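You operate a simulated robot arm through the tools that you are given. There is no shell and no other tool. Be economical: measure what you need, move in short steps, check, and stop when the job is done.

You are at the controls of a simulated robot arm. One attempt, no reset.

JOB
Tighten the end nut, then seat and clamp the green funnel.
Fine: use the green spanner and lay it back; the pump stays off; leave valves and other clamps alone.

It is judged by the outcome, as a careful person would: the job done as asked, and still so three seconds after it is handed in. It fails if anything else is knocked over, pushed out of place, dropped, spilled or broken.

ROBOT AND FRAMES
A 6-joint arm with a two-finger parallel gripper, fixed in place. Base frame: the origin is at the foot of the arm, x ahead of it, y to its left, z up; the work surface is at about z = 0.85. Units: m, degrees, N and s.
With the tool pointing down near the work surface it reaches from about 0.24 to 0.64 m from the base axis. Its first joint turns from -66.0 to 66.0 degrees. Payload 2.7 kg.
The TCP is the grasp point between the finger pads, 0.023 m short of the fingertips. In the tool frame z runs along the fingers and y along their closing line. The gripper opens to 0.094 m. The fingers are 0.038 m wide and 0.01 m thick; the gripper's body (0.054 by 0.096 m) begins 0.039 m behind the TCP.
Orientation is that of the tool frame in the base frame, as [roll, pitch, yaw] about the fixed x, y, z axes, in that order (R = Rz(yaw) Ry(pitch) Rx(roll)). With the fingers straight down and closing along the base's y, the tool's x points along the base's -x, its y along +y and its z along -z.

CONTROLS
- The arm moves only by the tool servo_tool. Its argument "targets" is a list of rows, each a list of 7 numbers: the shift along the base's x, y, z in units of 200 mm (1.0 is 200 mm), then the turn, a rotation vector about the base's x, y, z in units of 90 degrees (1.0 is 90 degrees), then the opening, from 0 (shut) to 1 (fully open). In form: [[tx, ty, tz, wx, wy, wz, claw], ...]. A call has 1 to 10 rows; each row is the pose to reach, as a shift and turn from the pose commanded when the call began. A call with a number of a shift or a turn outside -1 to 1 is refused whole. A row lasts 0.2 s, in which the tool goes at most 0.05 m and 8.6 degrees; a call with a longer step from one row to the next is refused whole, and so is a gripper value outside its range. Where a pose cannot be reached the arm comes as near as it can. A force on the tool above 40 N (or 10 N above the force at the start of the call, whichever is more), or a blocked arm, ends the call early, and 0.2 s more pass. Each finger travels about 0.045 m/s and halts on what it meets, pressing with about 31 N; the grip force reading is that of the motor and also rises with nothing between the fingers. The clock runs only during rows and for 0.2 s after the last one: add rows that repeat a pose to give the fingers time. It gives the time, the measured TCP pose, the force on the tool (base axes), the opening and the grip force at its end, in the units of the frame above (readings bear some noise), with the torque about the TCP (base axes, N m) and any sound that the robot's microphone picked up.
- Cameras (640 x 400 px; columns grow to the right, rows downward): "scene" is fixed at [0.0969, -0.4509, 1.4174]; the picture's right is [0.52, -0.85, 0.00], its down [-0.40, -0.24, -0.89] and it looks along [0.76, 0.46, -0.47] (base axes); focal length 247 px, centre (320, 200). "wrist" rides on the gripper at [0.086, 0.016, -0.075] in the tool frame; the picture's right is [-0.18, 0.98, 0.00], its down [-0.58, -0.11, -0.81] and it looks along [-0.79, -0.15, 0.59] (tool axes); focal length 243 px, centre (320, 200). There is no depth. A picture from a camera that has moved, and an enlarged one, comes with that camera's place and axes in the base frame and with its lens.
- camera(camera): a new picture of that camera. No time passes.
- zoom(camera, box): a new picture of the part [left, top, right, bottom] of that camera's present view, enlarged. No time passes.
- job_done(): hands the job in; it is judged then, once.

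Work in short steps. Places have to be worked out from the pictures, the camera data and where the tool is seen: move nearer, look again, correct. Check each grasp and each placing, and mend what went wrong. You have 120 turns and 76 pictures in all, those below and enlarged ones among them. Open the gripper and draw the arm clear of the work before you hand the job in, unless the task says otherwise; then end with one line.

The tools are called after "Call:" by a JSON object that holds its "api" and its "payload". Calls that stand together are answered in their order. servo_tool: Moves the arm, as the interface text tells. Its arguments: {"type":"object","properties":{"targets":{"type":"array","items":{"type":"array","items":{"type":"number"}}}},"required":["targets"]} The other tools are called the same way: camera (camera) takes a picture; zoom (camera, box) takes an enlarged picture of a part of a camera's view; job_done () hands the job in.

At the start:

```text
time_s: 0.0
tool_pos: [0.2893, -0.0494, 1.3221]
tcp_rot: [180.0, 0.1, -179.9]
ft_force: [-0.9, 0.2, -0.7]
ft_torque: [-0.02, 0.04, -0.01]
finger_gap: 0.0944
finger_force: 0.2
```

scene: 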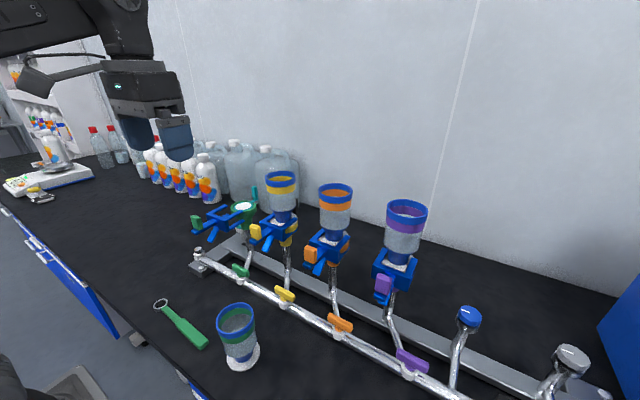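
wrist: 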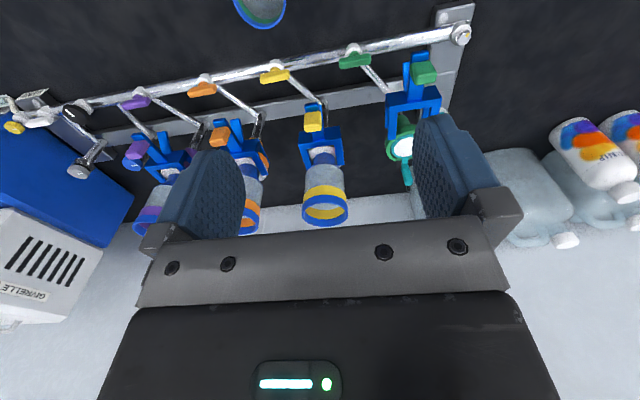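

I'll begin by enlarging the green funnel station, the spanner and the manifold ends.

Call:
{"api": "zoom", "payload": {"camera": "scene", "box": [140, 170, 300, 270]}}

Call:
{"api": "zoom", "payload": {"camera": "scene", "box": [130, 280, 290, 380]}}

Call:
{"api": "zoom", "payload": {"camera": "wrist", "box": [320, 0, 480, 100]}}

Call:
{"api": "zoom", "payload": {"camera": "wrist", "box": [340, 30, 500, 190]}}

```text
4.00 times, centred on (220, 220) of scene
camera zoom: at [0.0969, -0.4509, 1.4174], right [0.52, -0.85, 0.0], down [-0.4, -0.24, -0.89], along [0.76, 0.46, -0.47], focal length 987 px, centre (720, 120)
```

zoom: 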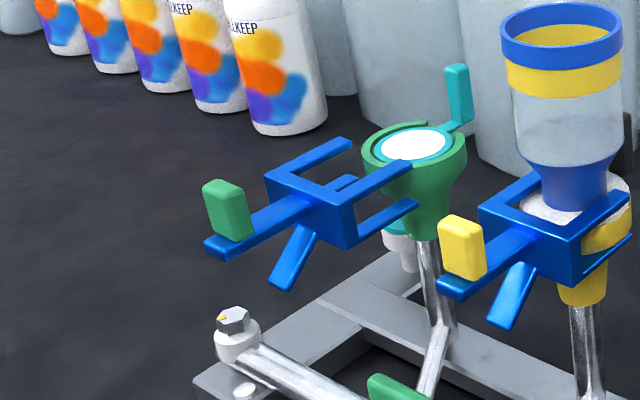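

```text
4.00 times, centred on (210, 330) of scene
camera zoom: at [0.0969, -0.4509, 1.4174], right [0.52, -0.85, 0.0], down [-0.4, -0.24, -0.89], along [0.76, 0.46, -0.47], focal length 987 px, centre (760, -320)
```

zoom: 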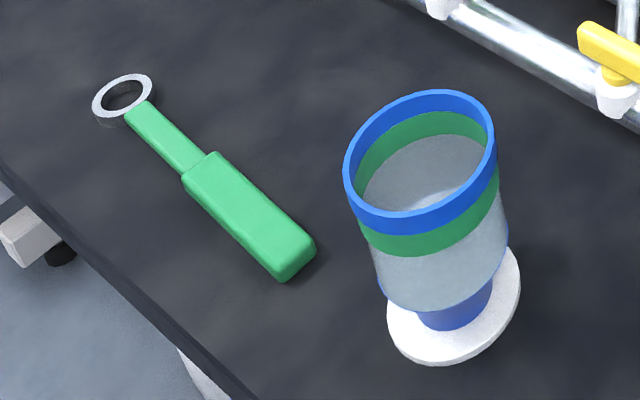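

```text
4.00 times, centred on (400, 50) of wrist
camera zoom: at [0.2022, -0.0333, 1.3957], right [0.18, 0.98, 0.0], down [0.58, -0.11, 0.81], along [0.79, -0.15, -0.59], focal length 970 px, centre (0, 800)
```

zoom: 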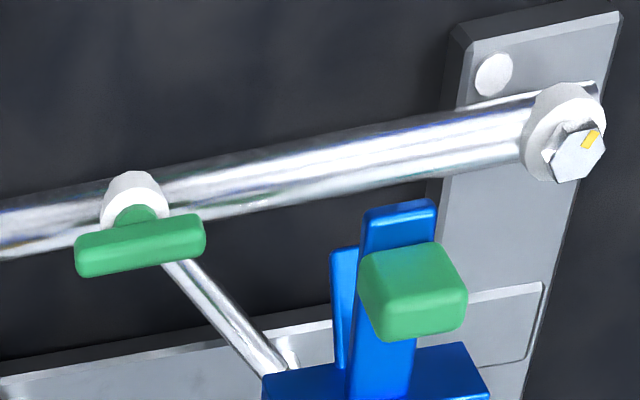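

```text
2.50 times, centred on (420, 110) of wrist
camera zoom: at [0.2022, -0.0333, 1.3957], right [0.18, 0.98, 0.0], down [0.58, -0.11, 0.81], along [0.79, -0.15, -0.59], focal length 606 px, centre (70, 425)
```

zoom: 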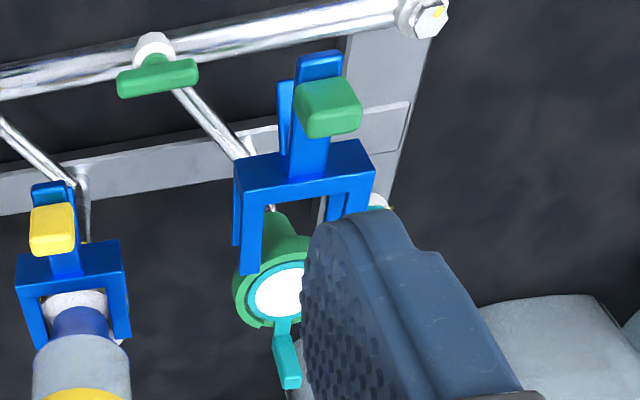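

The end nut seems to be the hex with a yellow mark at the +y end of the pipe. I'll look at the other end and at the clamped stations for reference.

Call:
{"api": "zoom", "payload": {"camera": "scene", "box": [380, 280, 640, 400]}}

Call:
{"api": "zoom", "payload": {"camera": "wrist", "box": [0, 70, 280, 240]}}

Call:
{"api": "zoom", "payload": {"camera": "scene", "box": [230, 160, 430, 310]}}

```text
2.46 times, centred on (510, 340) of scene
camera zoom: at [0.0969, -0.4509, 1.4174], right [0.52, -0.85, 0.0], down [-0.4, -0.24, -0.89], along [0.76, 0.46, -0.47], focal length 608 px, centre (-148, -145)
```

zoom: 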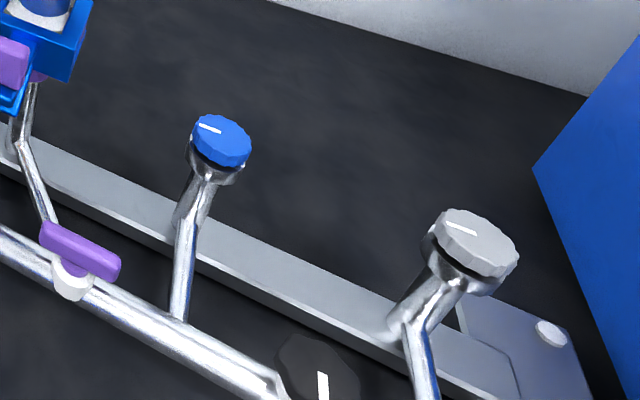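

```text
2.29 times, centred on (140, 155) of wrist
camera zoom: at [0.2022, -0.0333, 1.3957], right [0.18, 0.98, 0.0], down [0.58, -0.11, 0.81], along [0.79, -0.15, -0.59], focal length 555 px, centre (731, 303)
```

zoom: 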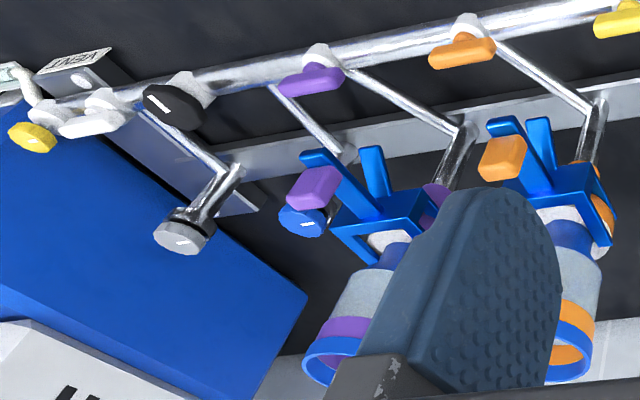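

```text
2.67 times, centred on (330, 235) of scene
camera zoom: at [0.0969, -0.4509, 1.4174], right [0.52, -0.85, 0.0], down [-0.4, -0.24, -0.89], along [0.76, 0.46, -0.47], focal length 658 px, centre (293, 107)
```

zoom: 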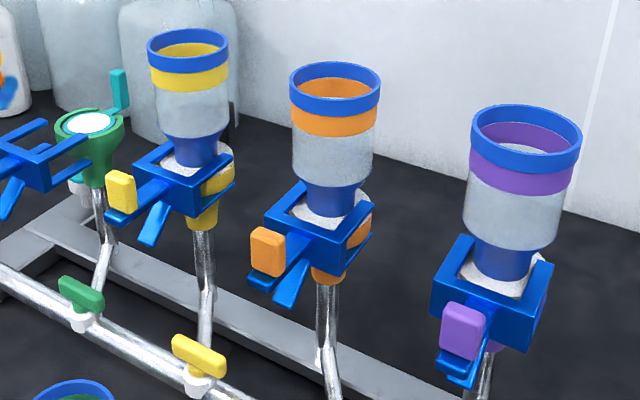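

The nut works out near (0.416, 0.177, 0.926), the spanner near x=0.26 with y from -0.05 to 0.145, the loose funnel near (0.285, -0.141), and the green base top near (0.516, 0.058, 1.067). I'll move left so the green base shows between the fingers.

Call:
{"api": "servo_tool", "payload": {"targets": [[0, 0.2, 0, 0, 0, 0, 1], [0, 0.4, 0, 0, 0, 0, 1], [0, 0.6, 0, 0, 0, 0, 1], [0, 0.65, 0, 0, 0, 0, 1]]}}

Call:
{"api": "camera", "payload": {"camera": "wrist"}}

Call:
{"api": "zoom", "payload": {"camera": "wrist", "box": [250, 50, 410, 210]}}

```text
time_s: 1.0
tool_pos: [0.2873, 0.0812, 1.321]
tcp_rot: [-179.9, 0.1, 179.8]
ft_force: [-0.5, -1.2, 0.2]
ft_torque: [0.0, -0.04, 0.01]
finger_gap: 0.0939
finger_force: 0.0
```

```text
66 pictures are left
camera wrist: at [0.2016, 0.0972, 1.3958], right [0.19, 0.98, 0.0], down [0.58, -0.11, 0.81], along [0.79, -0.15, -0.59], focal length 243 px, centre (320, 200)
```

wrist: 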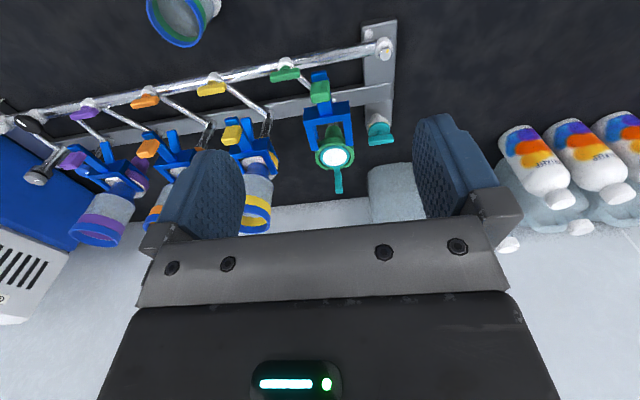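

```text
2.50 times, centred on (330, 130) of wrist
camera zoom: at [0.2016, 0.0972, 1.3958], right [0.19, 0.98, 0.0], down [0.58, -0.11, 0.81], along [0.79, -0.15, -0.59], focal length 606 px, centre (295, 375)
```

zoom: 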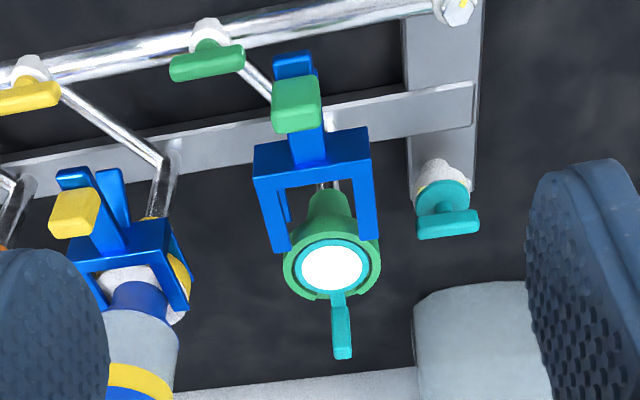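

The base carries a teal ring with an upright tab around a white disc. I need to know whether that is a removable cover, so I'll zoom in tighter.

Call:
{"api": "zoom", "payload": {"camera": "wrist", "box": [300, 70, 370, 200]}}

Call:
{"api": "zoom", "payload": {"camera": "scene", "box": [185, 180, 265, 230]}}

Call:
{"api": "zoom", "payload": {"camera": "wrist", "box": [210, 100, 290, 180]}}

```text
3.08 times, centred on (335, 135) of wrist
camera zoom: at [0.2016, 0.0972, 1.3958], right [0.19, 0.98, 0.0], down [0.58, -0.11, 0.81], along [0.79, -0.15, -0.59], focal length 746 px, centre (274, 400)
```

zoom: 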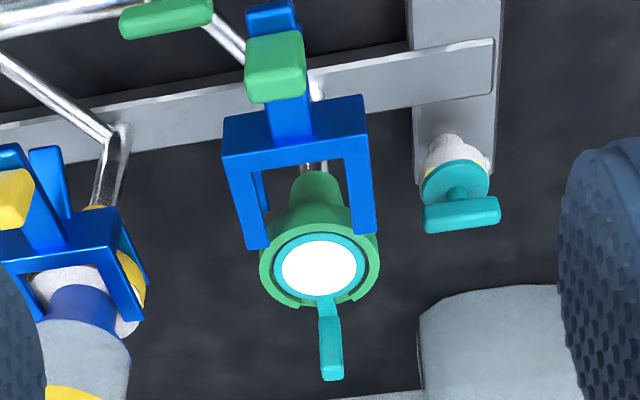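

```text
8.00 times, centred on (225, 205) of scene
camera zoom: at [0.0969, -0.4509, 1.4174], right [0.52, -0.85, 0.0], down [-0.4, -0.24, -0.89], along [0.76, 0.46, -0.47], focal length 1975 px, centre (1080, 160)
```

zoom: 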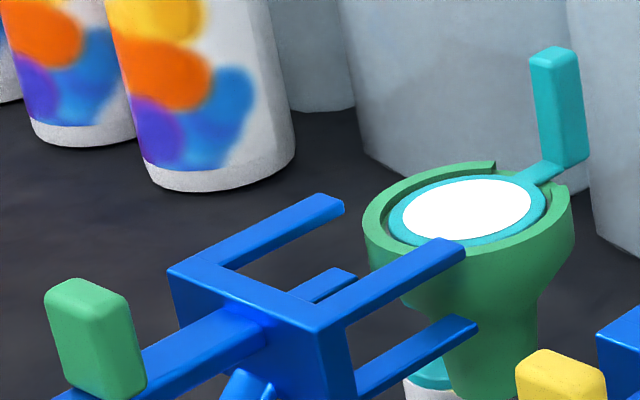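

```text
5.00 times, centred on (250, 140) of wrist
camera zoom: at [0.2016, 0.0972, 1.3958], right [0.19, 0.98, 0.0], down [0.58, -0.11, 0.81], along [0.79, -0.15, -0.59], focal length 1213 px, centre (670, 500)
```

zoom: 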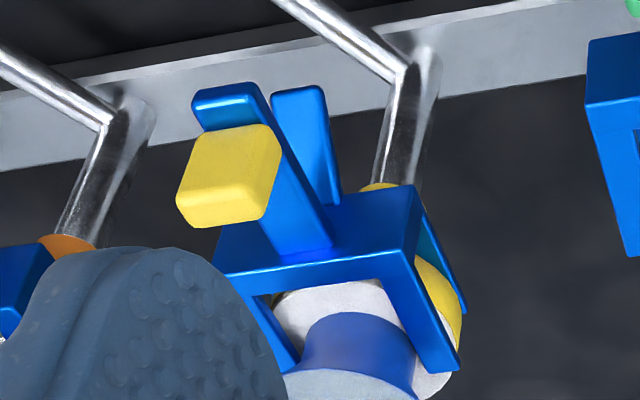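

The other stations show no teal tab, so I want a steeper look from above. I'll tilt the tool so the wrist camera looks down on the stations.

Call:
{"api": "servo_tool", "payload": {"targets": [[0.1, -0.1, 0.05, 0, 0.09, 0, 1], [0.2, -0.2, 0.1, 0, 0.18, 0, 1], [0.3, -0.3, 0.15, 0, 0.27, 0, 1], [0.4, -0.3, 0.2, 0, 0.36, 0, 1], [0.5, -0.3, 0.25, 0, 0.45, 0, 1], [0.6, -0.3, 0.3, 0, 0.5, 0, 1]]}}

Call:
{"api": "camera", "payload": {"camera": "wrist"}}

```text
time_s: 2.4
tool_pos: [0.3202, 0.0144, 1.1419]
tcp_rot: [180.0, -44.2, -180.0]
ft_force: [0.3, -0.2, 0.5]
ft_torque: [-0.04, -0.02, -0.03]
finger_gap: 0.094
finger_force: 0.1
out of reach, approached as far as the arm can: row 1, 2, 3, 4, 5, 6
```

```text
61 pictures are left
camera wrist: at [0.3103, 0.0305, 1.2556], right [0.13, 0.98, -0.13], down [0.98, -0.11, 0.18], along [0.16, -0.15, -0.98], focal length 243 px, centre (320, 200)
```

wrist: 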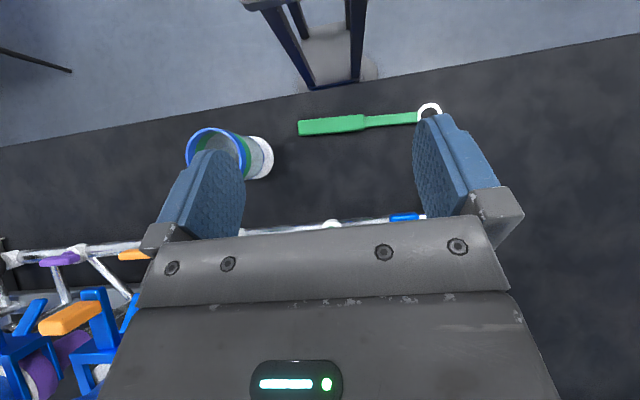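

The spanner is confirmed along y at x≈0.256, with the ring near (0.259, 0.150) and the handle from y=-0.048 to 0.055. The pose I asked for was out of reach, so I'll undo the tilt and retreat.

Call:
{"api": "servo_tool", "payload": {"targets": [[-0.1, 0, 0, 0, -0.09, 0, 1], [-0.2, 0, 0, 0, -0.18, 0, 1], [-0.3, 0, -0.05, 0, -0.27, 0, 1], [-0.4, 0, -0.1, 0, -0.36, 0, 1], [-0.5, 0, -0.2, 0, -0.45, 0, 1], [-0.6, 0, -0.3, 0, -0.5, 0, 1]]}}

```text
time_s: 3.8
tool_pos: [0.1999, 0.0154, 1.0778]
tcp_rot: [179.9, 0.2, 180.0]
ft_force: [-0.7, -0.4, -0.3]
ft_torque: [0.0, 0.02, 0.0]
finger_gap: 0.0942
finger_force: 0.1
```

The frame behaves predictably: shifts count from the pose actually reached. I'll go up and to the left and yaw, to look along the row of stations from the +y side.

Call:
{"api": "servo_tool", "payload": {"targets": [[0.05, 0.1, 0.2, 0, 0, -0.08, 1], [0.1, 0.2, 0.4, 0, 0, -0.16, 1], [0.2, 0.35, 0.55, 0, 0, -0.24, 1], [0.3, 0.5, 0.7, 0, 0, -0.32, 1], [0.4, 0.65, 0.75, 0, 0, -0.4, 1], [0.5, 0.8, 0.75, 0, 0, -0.48, 1], [0.6, 0.9, 0.75, 0, 0, -0.56, 1], [0.7, 1.0, 0.75, 0, 0, -0.64, 1]]}}

Call:
{"api": "camera", "payload": {"camera": "wrist"}}

```text
time_s: 5.6
tool_pos: [0.3413, 0.2161, 1.2289]
tcp_rot: [180.0, 0.1, 122.2]
ft_force: [0.4, 0.0, -0.5]
ft_torque: [0.01, 0.02, -0.03]
finger_gap: 0.0939
finger_force: 0.2
```

```text
60 pictures are left
camera wrist: at [0.3087, 0.2981, 1.3027], right [0.93, 0.37, 0.0], down [0.22, -0.55, 0.81], along [0.3, -0.75, -0.59], focal length 243 px, centre (320, 200)
```

wrist: 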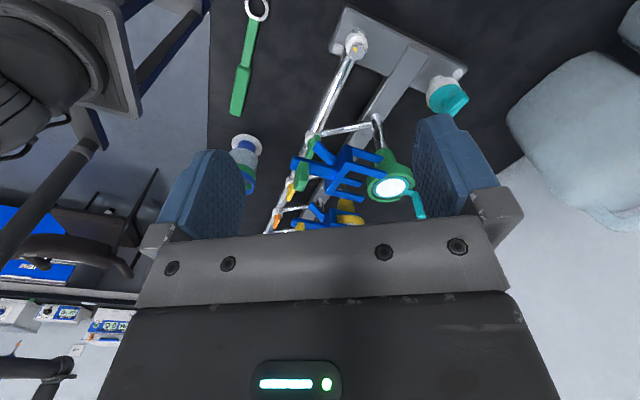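

Call:
{"api": "zoom", "payload": {"camera": "wrist", "box": [260, 110, 440, 240]}}

Call:
{"api": "zoom", "payload": {"camera": "wrist", "box": [310, 0, 490, 120]}}

```text
3.08 times, centred on (350, 175) of wrist
camera zoom: at [0.3087, 0.2981, 1.3027], right [0.93, 0.37, 0.0], down [0.22, -0.55, 0.81], along [0.3, -0.75, -0.59], focal length 746 px, centre (228, 277)
```

zoom: 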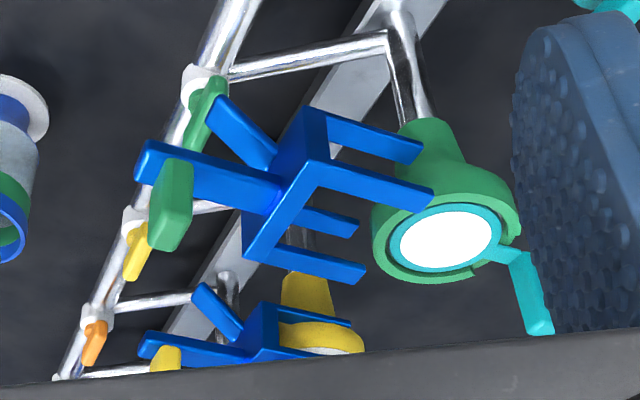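

```text
3.33 times, centred on (400, 60) of wrist
camera zoom: at [0.3087, 0.2981, 1.3027], right [0.93, 0.37, 0.0], down [0.22, -0.55, 0.81], along [0.3, -0.75, -0.59], focal length 809 px, centre (53, 667)
```

zoom: 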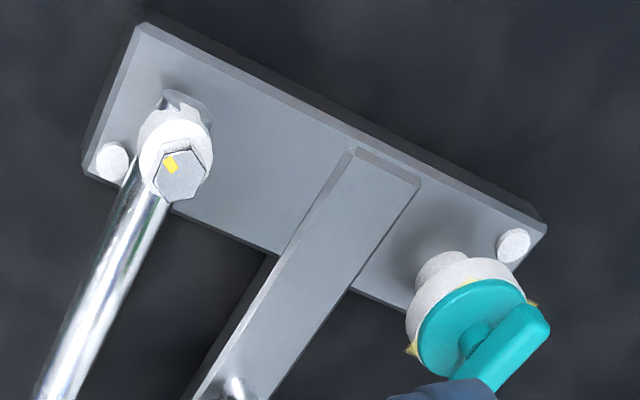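

I'll raise the camera a little so the yellow and orange stations clear the gripper in the view.

Call:
{"api": "servo_tool", "payload": {"targets": [[0, -0.1, 0.2, 0, 0, -0.05, 1], [0.1, -0.2, 0.4, 0, 0, -0.1, 1], [0.2, -0.3, 0.5, 0, 0, -0.15, 1], [0.3, -0.4, 0.5, 0, 0, -0.15, 1]]}}

Call:
{"api": "camera", "payload": {"camera": "wrist"}}

```text
time_s: 6.6
tool_pos: [0.402, 0.1353, 1.3281]
tcp_rot: [180.0, 0.1, 108.9]
ft_force: [1.0, -1.0, -0.2]
ft_torque: [-0.01, 0.0, -0.04]
finger_gap: 0.0942
finger_force: 0.0
```

```text
57 pictures are left
camera wrist: at [0.3886, 0.2231, 1.4022], right [0.99, 0.14, 0.0], down [0.08, -0.58, 0.81], along [0.12, -0.8, -0.59], focal length 243 px, centre (320, 200)
```

wrist: 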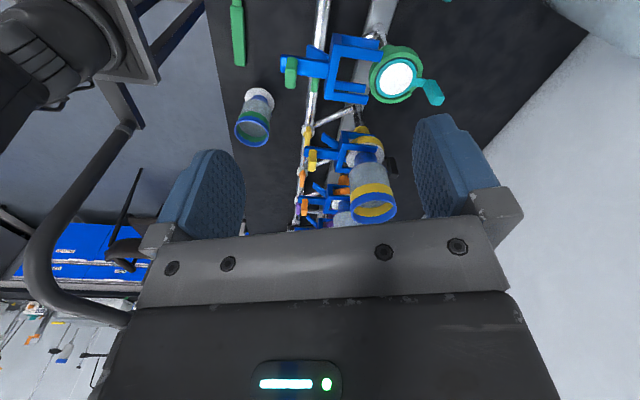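

Call:
{"api": "zoom", "payload": {"camera": "wrist", "box": [270, 100, 430, 230]}}

Call:
{"api": "zoom", "payload": {"camera": "wrist", "box": [270, 20, 460, 130]}}

```text
3.08 times, centred on (350, 165) of wrist
camera zoom: at [0.3886, 0.2231, 1.4022], right [0.99, 0.14, 0.0], down [0.08, -0.58, 0.81], along [0.12, -0.8, -0.59], focal length 746 px, centre (228, 308)
```

zoom: 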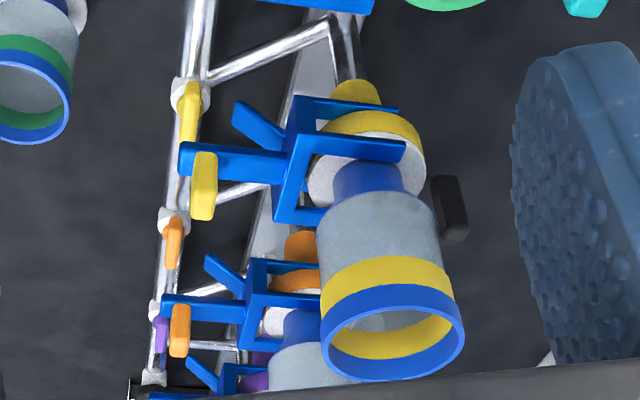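

```text
3.37 times, centred on (365, 75) of wrist
camera zoom: at [0.3886, 0.2231, 1.4022], right [0.99, 0.14, 0.0], down [0.08, -0.58, 0.81], along [0.12, -0.8, -0.59], focal length 817 px, centre (168, 621)
```

zoom: 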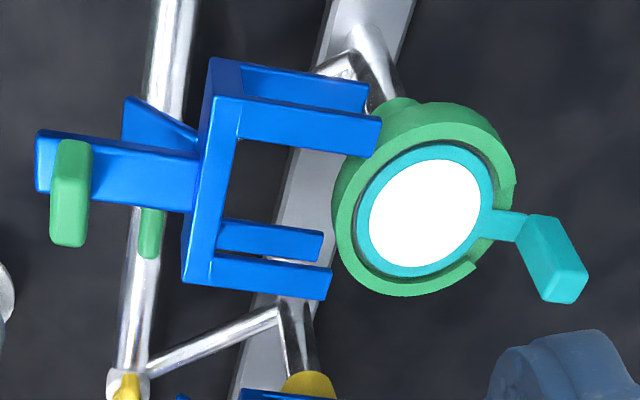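

The yellow station has the same kind of tab in black, so the tab belongs to the base and stays. Next I'll go above the spanner with the fingers closing along x.

Call:
{"api": "servo_tool", "payload": {"targets": [[-0.15, -0.13, -0.1, 0, 0, -0.05, 1], [-0.3, -0.26, -0.25, 0, 0, -0.1, 1], [-0.45, -0.39, -0.4, 0, 0, -0.15, 1], [-0.6, -0.52, -0.55, 0, 0, -0.2, 1], [-0.73, -0.6, -0.7, 0, 0, -0.21, 1], [-0.73, -0.6, -0.9, 0, 0, -0.21, 1], [-0.73, -0.6, -1.0, 0, 0, -0.21, 1]]}}

Call:
{"api": "camera", "payload": {"camera": "wrist"}}

```text
time_s: 8.2
tool_pos: [0.2563, 0.0147, 1.128]
tcp_rot: [180.0, 0.2, 90.0]
ft_force: [-0.4, -0.7, -1.0]
ft_torque: [0.02, 0.02, -0.02]
finger_gap: 0.0939
finger_force: 0.0
```

```text
54 pictures are left
camera wrist: at [0.2714, 0.1024, 1.2024], right [0.98, -0.19, 0.0], down [-0.11, -0.58, 0.81], along [-0.15, -0.79, -0.59], focal length 243 px, centre (320, 200)
```

wrist: 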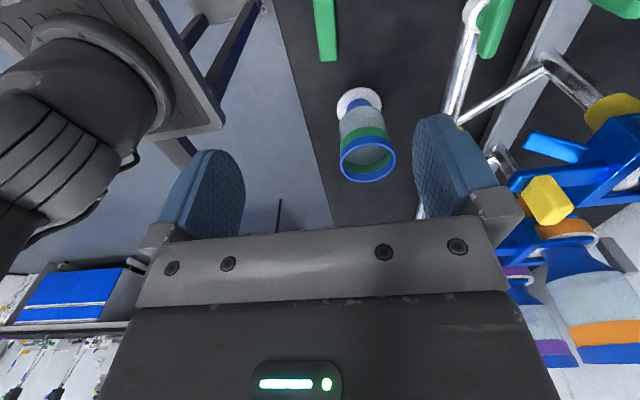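

The spanner handle is confirmed. I'll rotate the wrist to yaw -90, so the later swing ends at the natural yaw of 180, and zoom on the ring and the nut.

Call:
{"api": "servo_tool", "payload": {"targets": [[0, 0, 0, 0, 0, 0.095, 1], [0, 0, 0, 0, 0, 0.19, 1], [0, 0, 0, 0, 0, 0.285, 1], [0, 0, 0, 0, 0, 0.38, 1], [0, 0, 0, 0, 0, 0.475, 1], [0, 0, 0, 0, 0, 0.57, 1], [0, 0, 0, 0, 0, 0.665, 1], [0, 0, 0, 0, 0, 0.76, 1], [0, 0, 0, 0, 0, 0.855, 1], [0, 0, 0, 0, 0, 0.95, 1]]}}

Call:
{"api": "servo_tool", "payload": {"targets": [[0, 0, 0, 0, 0, 0.095, 1], [0, 0, 0, 0, 0, 0.19, 1], [0, 0, 0, 0, 0, 0.285, 1], [0, 0, 0, 0, 0, 0.38, 1], [0, 0, 0, 0, 0, 0.475, 1], [0, 0, 0, 0, 0, 0.57, 1], [0, 0, 0, 0, 0, 0.665, 1], [0, 0, 0, 0, 0, 0.76, 1], [0, 0, 0, 0, 0, 0.855, 1], [0, 0, 0, 0, 0, 0.95, 1]]}}

Call:
{"api": "zoom", "payload": {"camera": "scene", "box": [140, 285, 220, 355]}}

Call:
{"api": "zoom", "payload": {"camera": "scene", "box": [180, 235, 228, 275]}}

```text
time_s: 10.4
tool_pos: [0.2553, 0.0164, 1.1283]
tcp_rot: [179.9, 0.1, 175.6]
ft_force: [0.2, 0.2, -0.3]
ft_torque: [0.0, 0.0, 0.03]
finger_gap: 0.094
finger_force: 0.1
```

```text
time_s: 12.6
tool_pos: [0.2549, 0.017, 1.1282]
tcp_rot: [-180.0, 0.0, -98.9]
ft_force: [0.1, -0.1, 0.2]
ft_torque: [-0.02, 0.0, 0.03]
finger_gap: 0.0943
finger_force: 0.1
```

```text
5.71 times, centred on (180, 320) of scene
camera zoom: at [0.0969, -0.4509, 1.4174], right [0.52, -0.85, 0.0], down [-0.4, -0.24, -0.89], along [0.76, 0.46, -0.47], focal length 1410 px, centre (1120, -486)
```

zoom: 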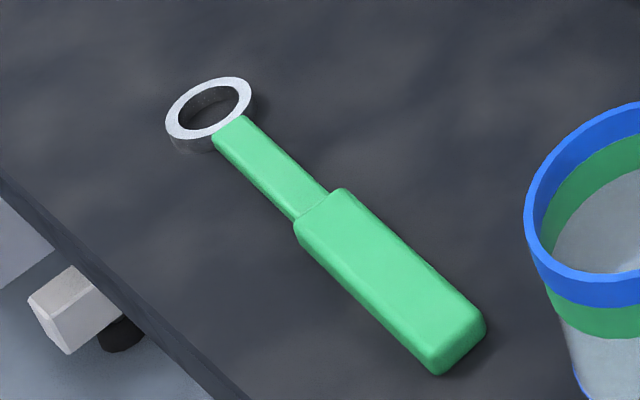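

```text
10.00 times, centred on (204, 255) of scene
camera zoom: at [0.0969, -0.4509, 1.4174], right [0.52, -0.85, 0.0], down [-0.4, -0.24, -0.89], along [0.76, 0.46, -0.47], focal length 2468 px, centre (1480, -350)
```

zoom: 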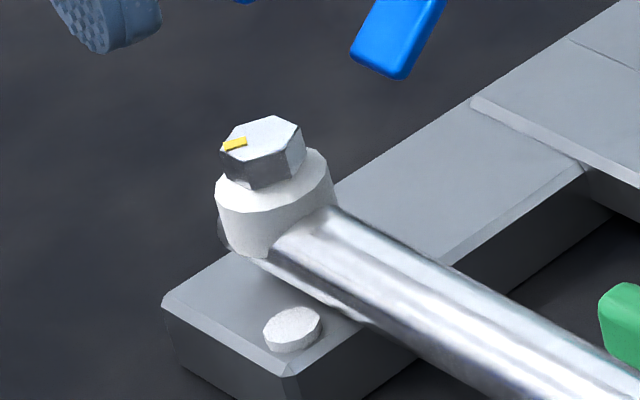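

The ring's hole is about 28 mm across and the nut about 26 mm, with a vertical axis. I'll align the yaw with the spanner (about -92.6°) and lower over the handle.

Call:
{"api": "servo_tool", "payload": {"targets": [[0, 0, -0.2, 0, 0, 0.07, 1], [0, 0, -0.4, 0, 0, 0.07, 1], [0.007, 0, -0.6, 0, 0, 0.07, 1], [0.007, 0, -0.8, 0, 0, 0.07, 1], [0.007, 0, -0.95, 0, 0, 0.07, 1]]}}

Call:
{"api": "camera", "payload": {"camera": "wrist"}}

Call:
{"api": "zoom", "payload": {"camera": "scene", "box": [130, 260, 250, 370]}}

```text
time_s: 13.8
tool_pos: [0.2575, 0.0162, 0.9375]
tcp_rot: [-179.9, 0.1, -92.7]
ft_force: [-0.1, 1.4, 0.6]
ft_torque: [0.0, 0.0, -0.03]
finger_gap: 0.094
finger_force: 0.1
```

```text
51 pictures are left
camera wrist: at [0.2361, -0.0683, 1.0127], right [-0.97, 0.23, 0.0], down [0.14, 0.57, 0.81], along [0.19, 0.79, -0.59], focal length 243 px, centre (320, 200)
```

wrist: 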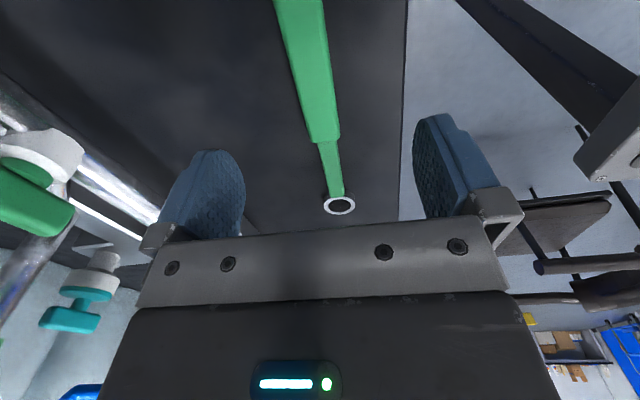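

```text
3.64 times, centred on (190, 315) of scene
camera zoom: at [0.0968, -0.4509, 1.4174], right [0.52, -0.85, 0.0], down [-0.4, -0.24, -0.89], along [0.76, 0.46, -0.47], focal length 898 px, centre (793, -218)
```

zoom: 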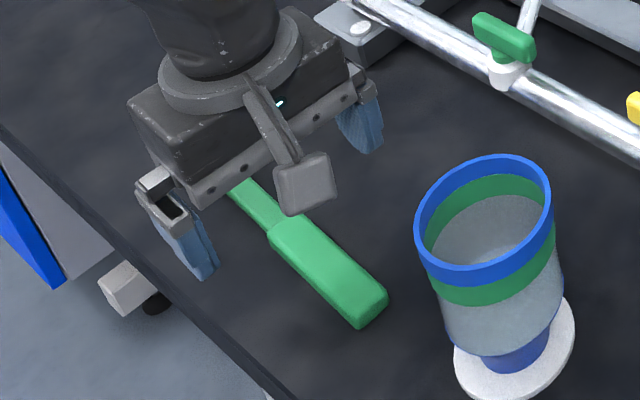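

The spanner axis passes x≈0.259 at the TCP's y, so it sits between the fingers. I'll lower to TCP z≈0.878 and close.

Call:
{"api": "servo_tool", "payload": {"targets": [[0.007, 0, -0.1, 0, 0, -0.01, 0.8], [0.007, 0, -0.2, 0, 0, -0.01, 0.7], [0.007, 0, -0.297, 0, 0, -0.01, 0.6], [0.007, 0, -0.297, 0, 0, -0.01, 0.3], [0.007, 0, -0.297, 0, 0, -0.01, 0.1], [0.007, 0, -0.297, 0, 0, -0.01, 0.0], [0.007, 0, -0.297, 0, 0, -0.01, 0.0], [0.007, 0, -0.297, 0, 0, -0.01, 0.0], [0.007, 0, -0.297, 0, 0, -0.01, 0.0]]}}

```text
time_s: 15.8
tool_pos: [0.2592, 0.0174, 0.8781]
tcp_rot: [179.9, 0.1, -93.6]
ft_force: [-0.4, -0.3, 0.0]
ft_torque: [-0.02, 0.01, -0.01]
finger_gap: 0.0235
finger_force: 31.4
```

The spanner is gripped at 23.5 mm. I'll lift, then swing to yaw 180 while moving to about (0.27, 0.177), so the ring points +x toward the nut.

Call:
{"api": "servo_tool", "payload": {"targets": [[0, 0, 0.1, 0, 0, 0, 0], [0, 0, 0.3, 0, 0, 0, 0], [0, 0, 0.5, 0, 0, 0, 0], [0, 0, 0.65, 0, 0, 0, 0]]}}

Call:
{"api": "servo_tool", "payload": {"targets": [[0, 0.2, 0, 0, 0, -0.095, 0], [0, 0.4, 0, 0, 0, -0.19, 0], [0, 0.6, 0, 0, 0, -0.285, 0], [0, 0.8, 0, 0, 0, -0.38, 0], [0, 0.8, 0, 0, 0, -0.475, 0], [0, 0.8, 0, 0, 0, -0.57, 0], [0, 0.8, 0, 0, 0, -0.665, 0], [0, 0.8, 0, 0, 0, -0.76, 0], [0, 0.8, 0, 0, 0, -0.855, 0], [0, 0.8, 0, 0, 0, -0.95, 0]]}}

Call:
{"api": "zoom", "payload": {"camera": "scene", "box": [150, 200, 250, 280]}}

Call:
{"api": "camera", "payload": {"camera": "wrist"}}

```text
time_s: 16.8
tool_pos: [0.2572, 0.0169, 1.0094]
tcp_rot: [179.9, 0.1, -93.5]
ft_force: [-0.3, -0.3, -1.2]
ft_torque: [-0.05, 0.02, -0.02]
finger_gap: 0.0236
finger_force: 31.2
```

```text
time_s: 19.0
tool_pos: [0.2582, 0.1769, 1.0087]
tcp_rot: [179.9, 0.0, -179.3]
ft_force: [-0.4, -0.8, -1.9]
ft_torque: [-0.02, 0.04, 0.01]
finger_gap: 0.0237
finger_force: 31.4
```

```text
5.00 times, centred on (200, 240) of scene
camera zoom: at [0.0969, -0.4509, 1.4174], right [0.52, -0.85, 0.0], down [-0.4, -0.24, -0.89], along [0.76, 0.46, -0.47], focal length 1234 px, centre (920, 0)
```

zoom: 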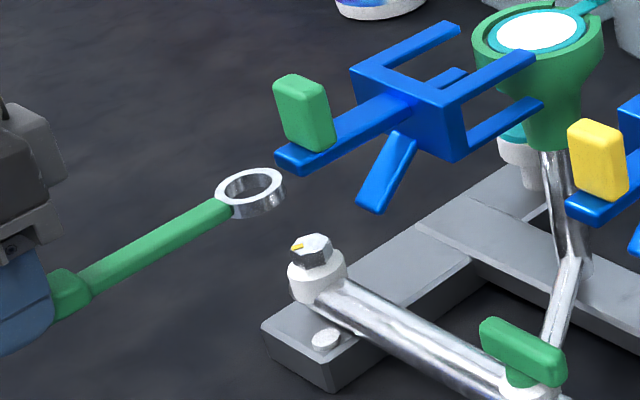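

```text
48 pictures are left
camera wrist: at [0.171, 0.1919, 1.0835], right [0.17, 0.99, 0.0], down [0.58, -0.1, 0.81], along [0.8, -0.14, -0.59], focal length 243 px, centre (320, 200)
```

wrist: 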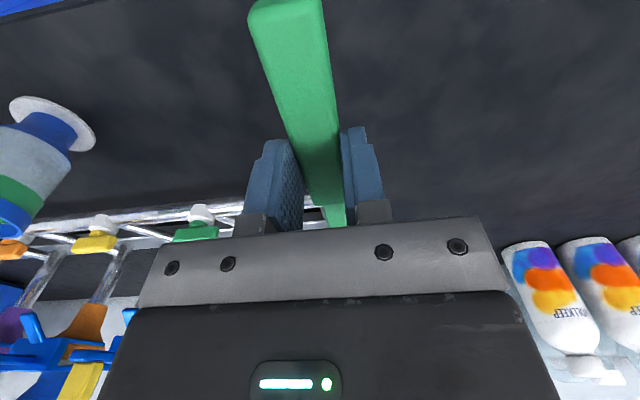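

The ring is about (0.394, 0.179, 0.985) and the nut top about (0.4165, 0.175, 0.930). I'll bring the ring over the nut with about 10 mm to spare and check.

Call:
{"api": "servo_tool", "payload": {"targets": [[0.05, -0.01, 0, 0, 0, 0, 0], [0.1125, -0.02, 0, 0, 0, 0, 0], [0.1125, -0.02, -0.1, 0, 0, 0, 0], [0.1125, -0.02, -0.17, 0, 0, 0, 0], [0.1125, -0.02, -0.17, 0, 0, 0, 0]]}}

Call:
{"api": "zoom", "payload": {"camera": "scene", "box": [170, 225, 226, 265]}}

```text
time_s: 20.2
tool_pos: [0.2815, 0.1722, 0.9734]
tcp_rot: [-180.0, 0.1, -179.0]
ft_force: [-1.4, 0.3, -0.6]
ft_torque: [0.01, 0.01, -0.03]
finger_gap: 0.0236
finger_force: 31.0
```

```text
10.00 times, centred on (198, 245) of scene
camera zoom: at [0.0969, -0.4509, 1.4174], right [0.52, -0.85, 0.0], down [-0.4, -0.24, -0.89], along [0.76, 0.46, -0.47], focal length 2468 px, centre (1540, -250)
```

zoom: 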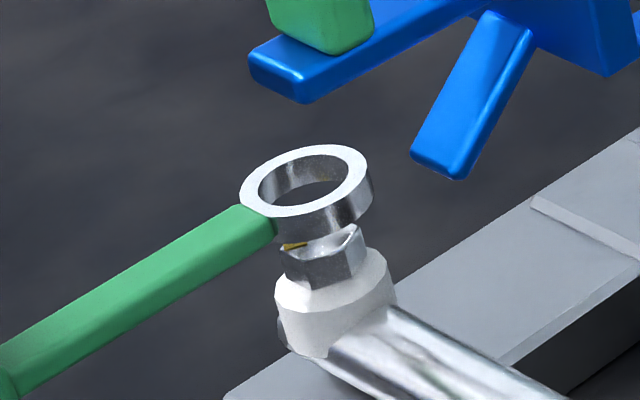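

The ring is nearly concentric; accounting for the drop it needs about 2 mm towards -y. I'll correct and lower 8 mm for a finer look.

Call:
{"api": "servo_tool", "payload": {"targets": [[0, -0.01, 0, 0, 0, 0, 0], [0, -0.01, -0.04, 0, 0, 0, 0], [0, -0.01, -0.04, 0, 0, 0, 0]]}}

Call:
{"api": "zoom", "payload": {"camera": "scene", "box": [184, 238, 212, 258]}}

```text
time_s: 21.0
tool_pos: [0.2809, 0.1714, 0.9667]
tcp_rot: [-180.0, 0.2, -179.0]
ft_force: [0.2, 0.3, -0.9]
ft_torque: [0.03, 0.01, -0.01]
finger_gap: 0.0235
finger_force: 31.0
```

```text
16.00 times, centred on (198, 248) of scene
camera zoom: at [0.0969, -0.4509, 1.4174], right [0.52, -0.85, 0.0], down [-0.4, -0.24, -0.89], along [0.76, 0.46, -0.47], focal length 3949 px, centre (2272, -568)
```

zoom: 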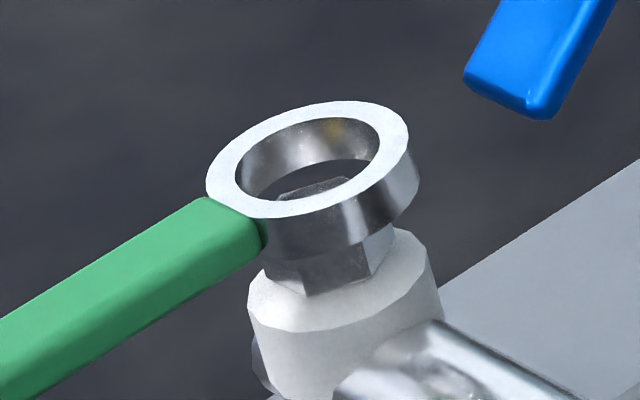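

There's about 1.3 mm of residual to image right. I'll apply (+0.7, -1.1) mm and lower another 5 mm, watching the force.

Call:
{"api": "servo_tool", "payload": {"targets": [[0.0035, -0.0055, 0, 0, 0, 0, 0], [0.0035, -0.0055, -0.015, 0, 0, 0, 0], [0.0035, -0.0055, -0.03, 0, 0, 0, 0], [0.0035, -0.0055, -0.03, 0, 0, 0, 0]]}}

Call:
{"api": "zoom", "payload": {"camera": "scene", "box": [184, 238, 212, 258]}}

```text
time_s: 22.0
tool_pos: [0.2806, 0.1701, 0.9614]
tcp_rot: [180.0, 0.2, -179.1]
ft_force: [-4.0, -0.8, 9.2]
ft_torque: [0.09, -1.22, 0.0]
finger_gap: 0.0233
finger_force: 31.4
```

```text
16.00 times, centred on (198, 248) of scene
camera zoom: at [0.0966, -0.4509, 1.4173], right [0.52, -0.85, 0.0], down [-0.4, -0.24, -0.89], along [0.76, 0.46, -0.47], focal length 3949 px, centre (2272, -568)
```

zoom: 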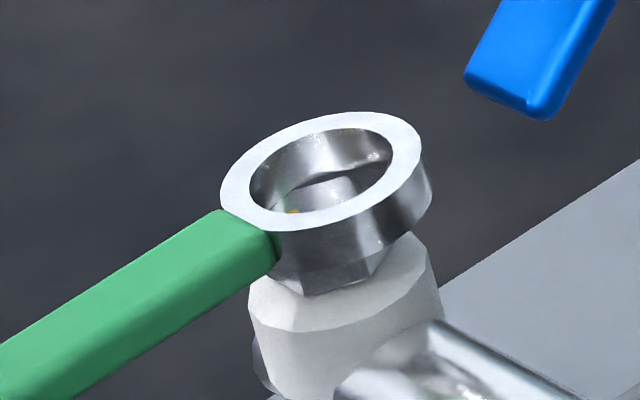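

The ring bears on the nut at 9 N, and both the -x push-back and the picture say it should come about 2 mm back. I'll ease up, shift (-2, -1) mm, then lower.

Call:
{"api": "servo_tool", "payload": {"targets": [[0, 0, 0.015, 0, 0, 0, 0], [-0.01, -0.005, 0.015, 0, 0, 0, 0], [-0.01, -0.005, -0.01, 0, 0, 0, 0], [-0.01, -0.005, -0.02, 0, 0, 0, 0], [-0.01, -0.005, -0.02, 0, 0, 0, 0]]}}

Call:
{"api": "zoom", "payload": {"camera": "scene", "box": [184, 238, 212, 258]}}

```text
time_s: 23.2
tool_pos: [0.2803, 0.1684, 0.9571]
tcp_rot: [-180.0, 0.2, -179.0]
ft_force: [-3.4, 1.3, 8.2]
ft_torque: [0.19, -1.07, 0.18]
finger_gap: 0.0234
finger_force: 30.9
```

```text
16.00 times, centred on (198, 248) of scene
camera zoom: at [0.0967, -0.4509, 1.4174], right [0.52, -0.85, 0.0], down [-0.4, -0.24, -0.89], along [0.76, 0.46, -0.47], focal length 3949 px, centre (2272, -568)
```

zoom: 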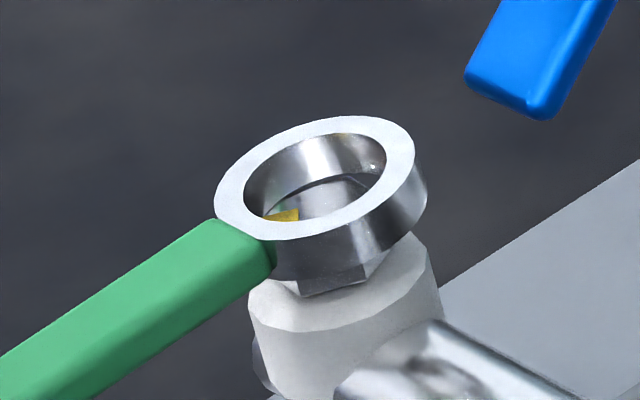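

The ring has dropped about 4 mm at the front-left and hangs up at the far right. I'll nudge it about 1 mm to image right and press slightly further.

Call:
{"api": "servo_tool", "payload": {"targets": [[0.003, -0.005, 0.005, 0, 0, 0, 0], [0.005, -0.007, 0.0, 0, 0, 0, 0], [0.005, -0.007, -0.01, 0, 0, 0, 0], [0.005, -0.007, -0.015, 0, 0, 0, 0]]}}

Call:
{"api": "zoom", "payload": {"camera": "scene", "box": [184, 238, 212, 258]}}

```text
time_s: 24.2
tool_pos: [0.28, 0.1663, 0.9542]
tcp_rot: [180.0, 0.1, -179.1]
ft_force: [-6.3, 2.9, 8.5]
ft_torque: [0.18, -1.08, 0.52]
finger_gap: 0.0235
finger_force: 31.2
```

```text
16.00 times, centred on (198, 248) of scene
camera zoom: at [0.0966, -0.4508, 1.4174], right [0.52, -0.85, 0.0], down [-0.4, -0.24, -0.89], along [0.76, 0.46, -0.47], focal length 3949 px, centre (2272, -568)
```

zoom: 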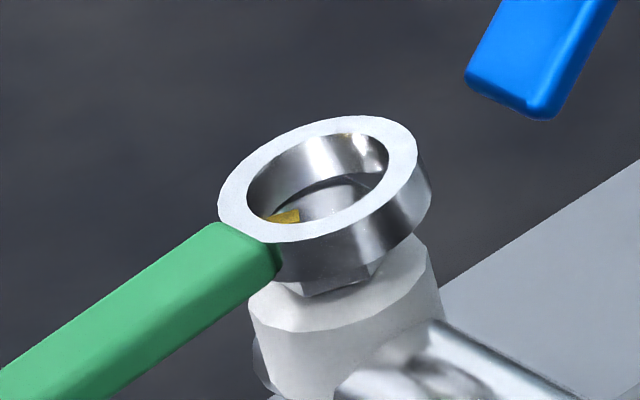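

The forces (-x, +y on the spanner) say the ring wants to go to image left, opposite to my last nudge. I'll lift 4 mm, shift (-2.5, +2.5) mm and lower again.

Call:
{"api": "servo_tool", "payload": {"targets": [[0, 0, 0.025, 0, 0, 0, 0], [-0.012, 0.012, 0.025, 0, 0, 0, 0], [-0.012, 0.012, 0.01, 0, 0, 0, 0], [-0.012, 0.012, 0.0, 0, 0, 0, 0], [-0.012, 0.012, 0.0, 0, 0, 0, 0]]}}

Call:
{"api": "zoom", "payload": {"camera": "scene", "box": [184, 238, 212, 258]}}

```text
time_s: 25.4
tool_pos: [0.2774, 0.1693, 0.9542]
tcp_rot: [-179.8, 0.0, -179.2]
ft_force: [0.4, 0.0, -2.3]
ft_torque: [0.0, -0.01, 0.01]
finger_gap: 0.0234
finger_force: 31.6
```

```text
16.00 times, centred on (198, 248) of scene
camera zoom: at [0.0969, -0.4509, 1.4174], right [0.52, -0.85, 0.0], down [-0.4, -0.24, -0.89], along [0.76, 0.46, -0.47], focal length 3949 px, centre (2272, -568)
```

zoom: 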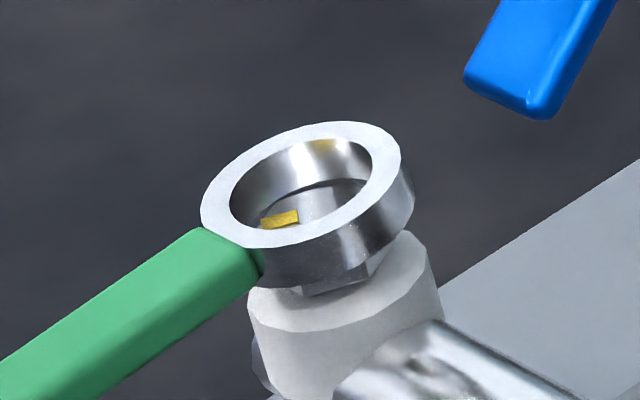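

The force is gone, so the ring is free over the nut at this depth. I'll keep lowering in small steps.

Call:
{"api": "servo_tool", "payload": {"targets": [[0, 0, -0.01, 0, 0, 0, 0], [0, 0, -0.02, 0, 0, 0, 0], [0, 0, -0.03, 0, 0, 0, 0], [0, 0, -0.03, 0, 0, 0, 0]]}}

Call:
{"api": "zoom", "payload": {"camera": "scene", "box": [184, 238, 212, 258]}}

```text
time_s: 26.4
tool_pos: [0.2784, 0.1698, 0.9481]
tcp_rot: [179.9, 0.2, -179.1]
ft_force: [1.5, 2.3, 8.4]
ft_torque: [0.13, -1.27, 0.18]
finger_gap: 0.0235
finger_force: 31.1
```

```text
16.00 times, centred on (198, 248) of scene
camera zoom: at [0.0968, -0.4509, 1.4174], right [0.52, -0.85, 0.0], down [-0.4, -0.24, -0.89], along [0.76, 0.46, -0.47], focal length 3949 px, centre (2272, -568)
```

zoom: 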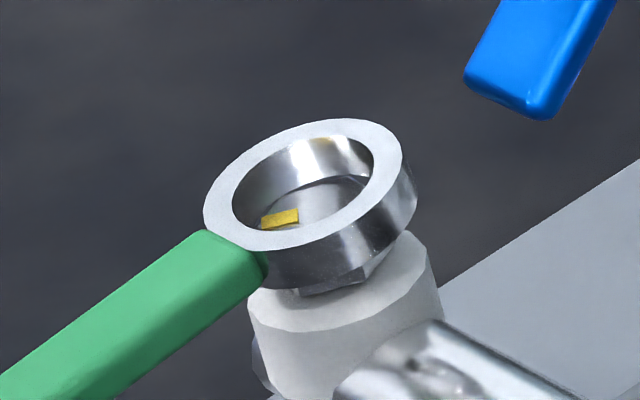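

The spanner has slipped nose-up by about 5° in the grip. I'll lift off and pitch the tool to re-level the ring, then re-centre by picture.

Call:
{"api": "servo_tool", "payload": {"targets": [[0, 0, 0.03, 0, 0, 0, 0], [0, 0, 0.07, 0, 0.03, 0, 0], [0, 0, 0.11, 0, 0.06, 0, 0], [0, 0, 0.11, 0, 0.06, 0, 0]]}}

Call:
{"api": "zoom", "payload": {"camera": "scene", "box": [177, 233, 219, 263]}}

```text
time_s: 27.4
tool_pos: [0.2779, 0.1697, 0.9698]
tcp_rot: [-180.0, -5.4, -179.3]
ft_force: [0.3, 0.2, -1.9]
ft_torque: [-0.02, 0.03, 0.02]
finger_gap: 0.0234
finger_force: 30.7
```

```text
13.33 times, centred on (198, 248) of scene
camera zoom: at [0.0969, -0.4509, 1.4174], right [0.52, -0.85, 0.0], down [-0.4, -0.24, -0.89], along [0.76, 0.46, -0.47], focal length 3291 px, centre (1947, -440)
```

zoom: 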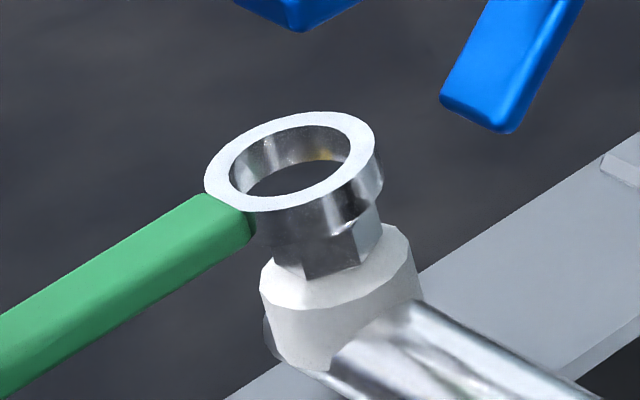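

The ring is level again. Earlier side forces put the centre near TCP (0.279-0.280, 0.170), so I'll shift +1.5 mm in x and lower until there's light contact.

Call:
{"api": "servo_tool", "payload": {"targets": [[0.008, 0, -0.01, 0, 0, 0, 0], [0.008, 0, -0.025, 0, 0, 0, 0], [0.008, 0, -0.04, 0, 0, 0, 0], [0.008, 0, -0.05, 0, 0, 0, 0], [0.008, 0, -0.05, 0, 0, 0, 0]]}}

Call:
{"api": "zoom", "payload": {"camera": "scene", "box": [177, 233, 219, 263]}}

```text
time_s: 28.6
tool_pos: [0.2797, 0.1697, 0.9603]
tcp_rot: [179.8, -5.2, -179.2]
ft_force: [-1.5, -0.8, 7.0]
ft_torque: [0.1, -1.07, -0.08]
finger_gap: 0.0235
finger_force: 30.6
```

```text
13.33 times, centred on (198, 248) of scene
camera zoom: at [0.0967, -0.4509, 1.4173], right [0.52, -0.85, 0.0], down [-0.4, -0.24, -0.89], along [0.76, 0.46, -0.47], focal length 3291 px, centre (1947, -440)
```

zoom: 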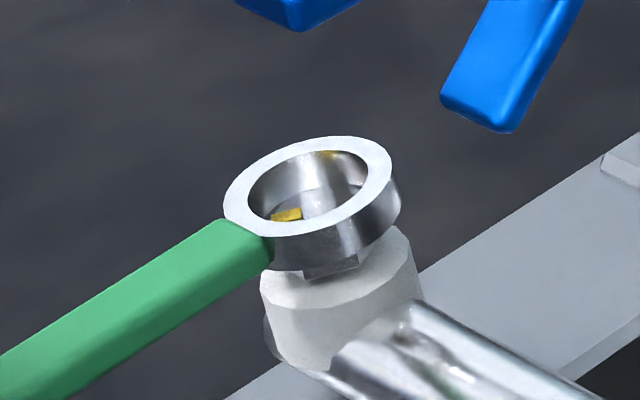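

The side forces are small, so the ring is roughly centred, but something still holds it up, possibly corner alignment. I'll turn slowly clockwise about the nut under light pressure and see whether it drops.

Call:
{"api": "servo_tool", "payload": {"targets": [[0.002, 0.0533, -0.003, 0, 0, -0.05, 0], [0.0085, 0.1065, -0.006, 0, 0, -0.1, 0], [0.0085, 0.1065, -0.01, 0, 0, -0.1, 0]]}}

Call:
{"api": "zoom", "payload": {"camera": "scene", "box": [177, 233, 219, 263]}}

```text
time_s: 29.4
tool_pos: [0.2808, 0.1911, 0.958]
tcp_rot: [179.9, -5.3, 171.9]
ft_force: [-0.1, 0.0, 7.4]
ft_torque: [-0.07, -1.25, -0.07]
finger_gap: 0.0235
finger_force: 30.5
```

```text
13.33 times, centred on (198, 248) of scene
camera zoom: at [0.0967, -0.4509, 1.4173], right [0.52, -0.85, 0.0], down [-0.4, -0.24, -0.89], along [0.76, 0.46, -0.47], focal length 3291 px, centre (1947, -440)
```

zoom: 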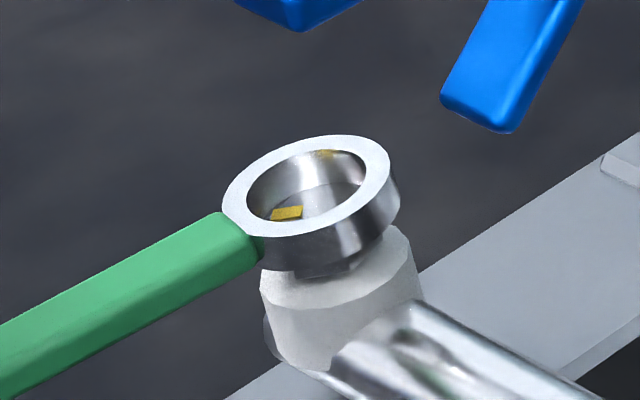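

I need a sharper look at how the ring sits on the nut.

Call:
{"api": "zoom", "payload": {"camera": "scene", "box": [189, 240, 207, 255]}}

```text
16.00 times, centred on (198, 248) of scene
camera zoom: at [0.0967, -0.4509, 1.4173], right [0.52, -0.85, 0.0], down [-0.4, -0.24, -0.89], along [0.76, 0.46, -0.47], focal length 3949 px, centre (2272, -560)
```

zoom: 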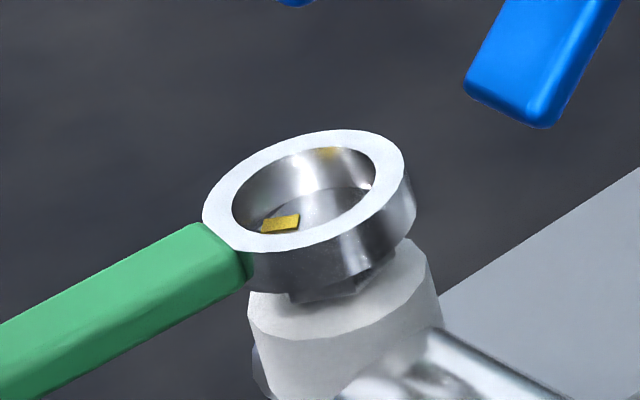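

The nut's right corner sits at the edge of the ring hole, so the ring is about 2 mm too far to image left. I'll lift, shift (+1.3, -2) mm, add a touch of pitch and lower again at this heading.

Call:
{"api": "servo_tool", "payload": {"targets": [[0, 0, 0.03, 0, 0.01, 0, 0], [0.0065, -0.01, 0.035, 0, 0.025, 0, 0], [0.0065, -0.01, 0.02, 0, 0.025, 0, 0], [0.0065, -0.01, 0.01, 0, 0.025, 0, 0], [0.0065, -0.01, 0.01, 0, 0.025, 0, 0]]}}

Call:
{"api": "zoom", "payload": {"camera": "scene", "box": [184, 238, 212, 258]}}

```text
time_s: 30.6
tool_pos: [0.2831, 0.1892, 0.9593]
tcp_rot: [-179.9, -7.5, 171.9]
ft_force: [-3.3, -0.6, 8.9]
ft_torque: [-0.06, -1.18, 0.06]
finger_gap: 0.0235
finger_force: 31.1
```

```text
16.00 times, centred on (198, 248) of scene
camera zoom: at [0.0966, -0.4509, 1.4174], right [0.52, -0.85, 0.0], down [-0.4, -0.24, -0.89], along [0.76, 0.46, -0.47], focal length 3949 px, centre (2272, -568)
```

zoom: 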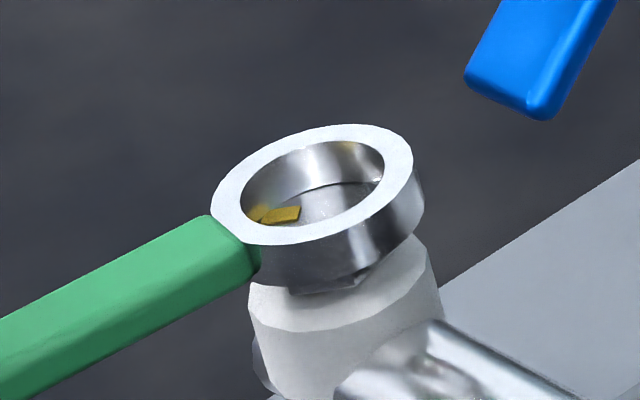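

The ring is now aligned and overlaps the nut by a few mm, but it's jammed. I'll ease x by -1 mm and wiggle ±5° about the nut while pressing lightly.

Call:
{"api": "servo_tool", "payload": {"targets": [[-0.005, 0, 0.0, 0, 0, 0, 0], [0.006, 0.0585, -0.005, 0, 0, -0.0556, 0], [-0.005, 0, -0.007, 0, 0, 0, 0], [-0.011, -0.059, -0.01, 0, 0, 0.0556, 0], [-0.005, 0, -0.012, 0, 0, 0, 0], [-0.005, 0, -0.012, 0, 0, 0, 0]]}}

Call:
{"api": "zoom", "payload": {"camera": "scene", "box": [184, 238, 212, 258]}}

```text
time_s: 32.0
tool_pos: [0.2816, 0.1889, 0.9578]
tcp_rot: [-179.7, -7.6, 171.8]
ft_force: [1.3, 0.1, 7.0]
ft_torque: [-0.04, -1.04, 0.02]
finger_gap: 0.0236
finger_force: 31.0
```

```text
16.00 times, centred on (198, 248) of scene
camera zoom: at [0.0968, -0.4509, 1.4173], right [0.52, -0.85, 0.0], down [-0.4, -0.24, -0.89], along [0.76, 0.46, -0.47], focal length 3949 px, centre (2272, -568)
```

zoom: 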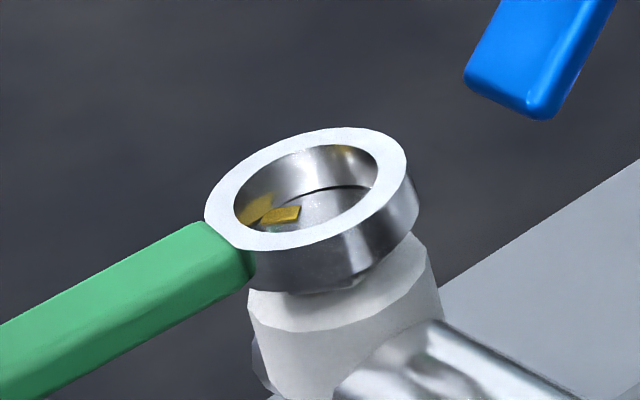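

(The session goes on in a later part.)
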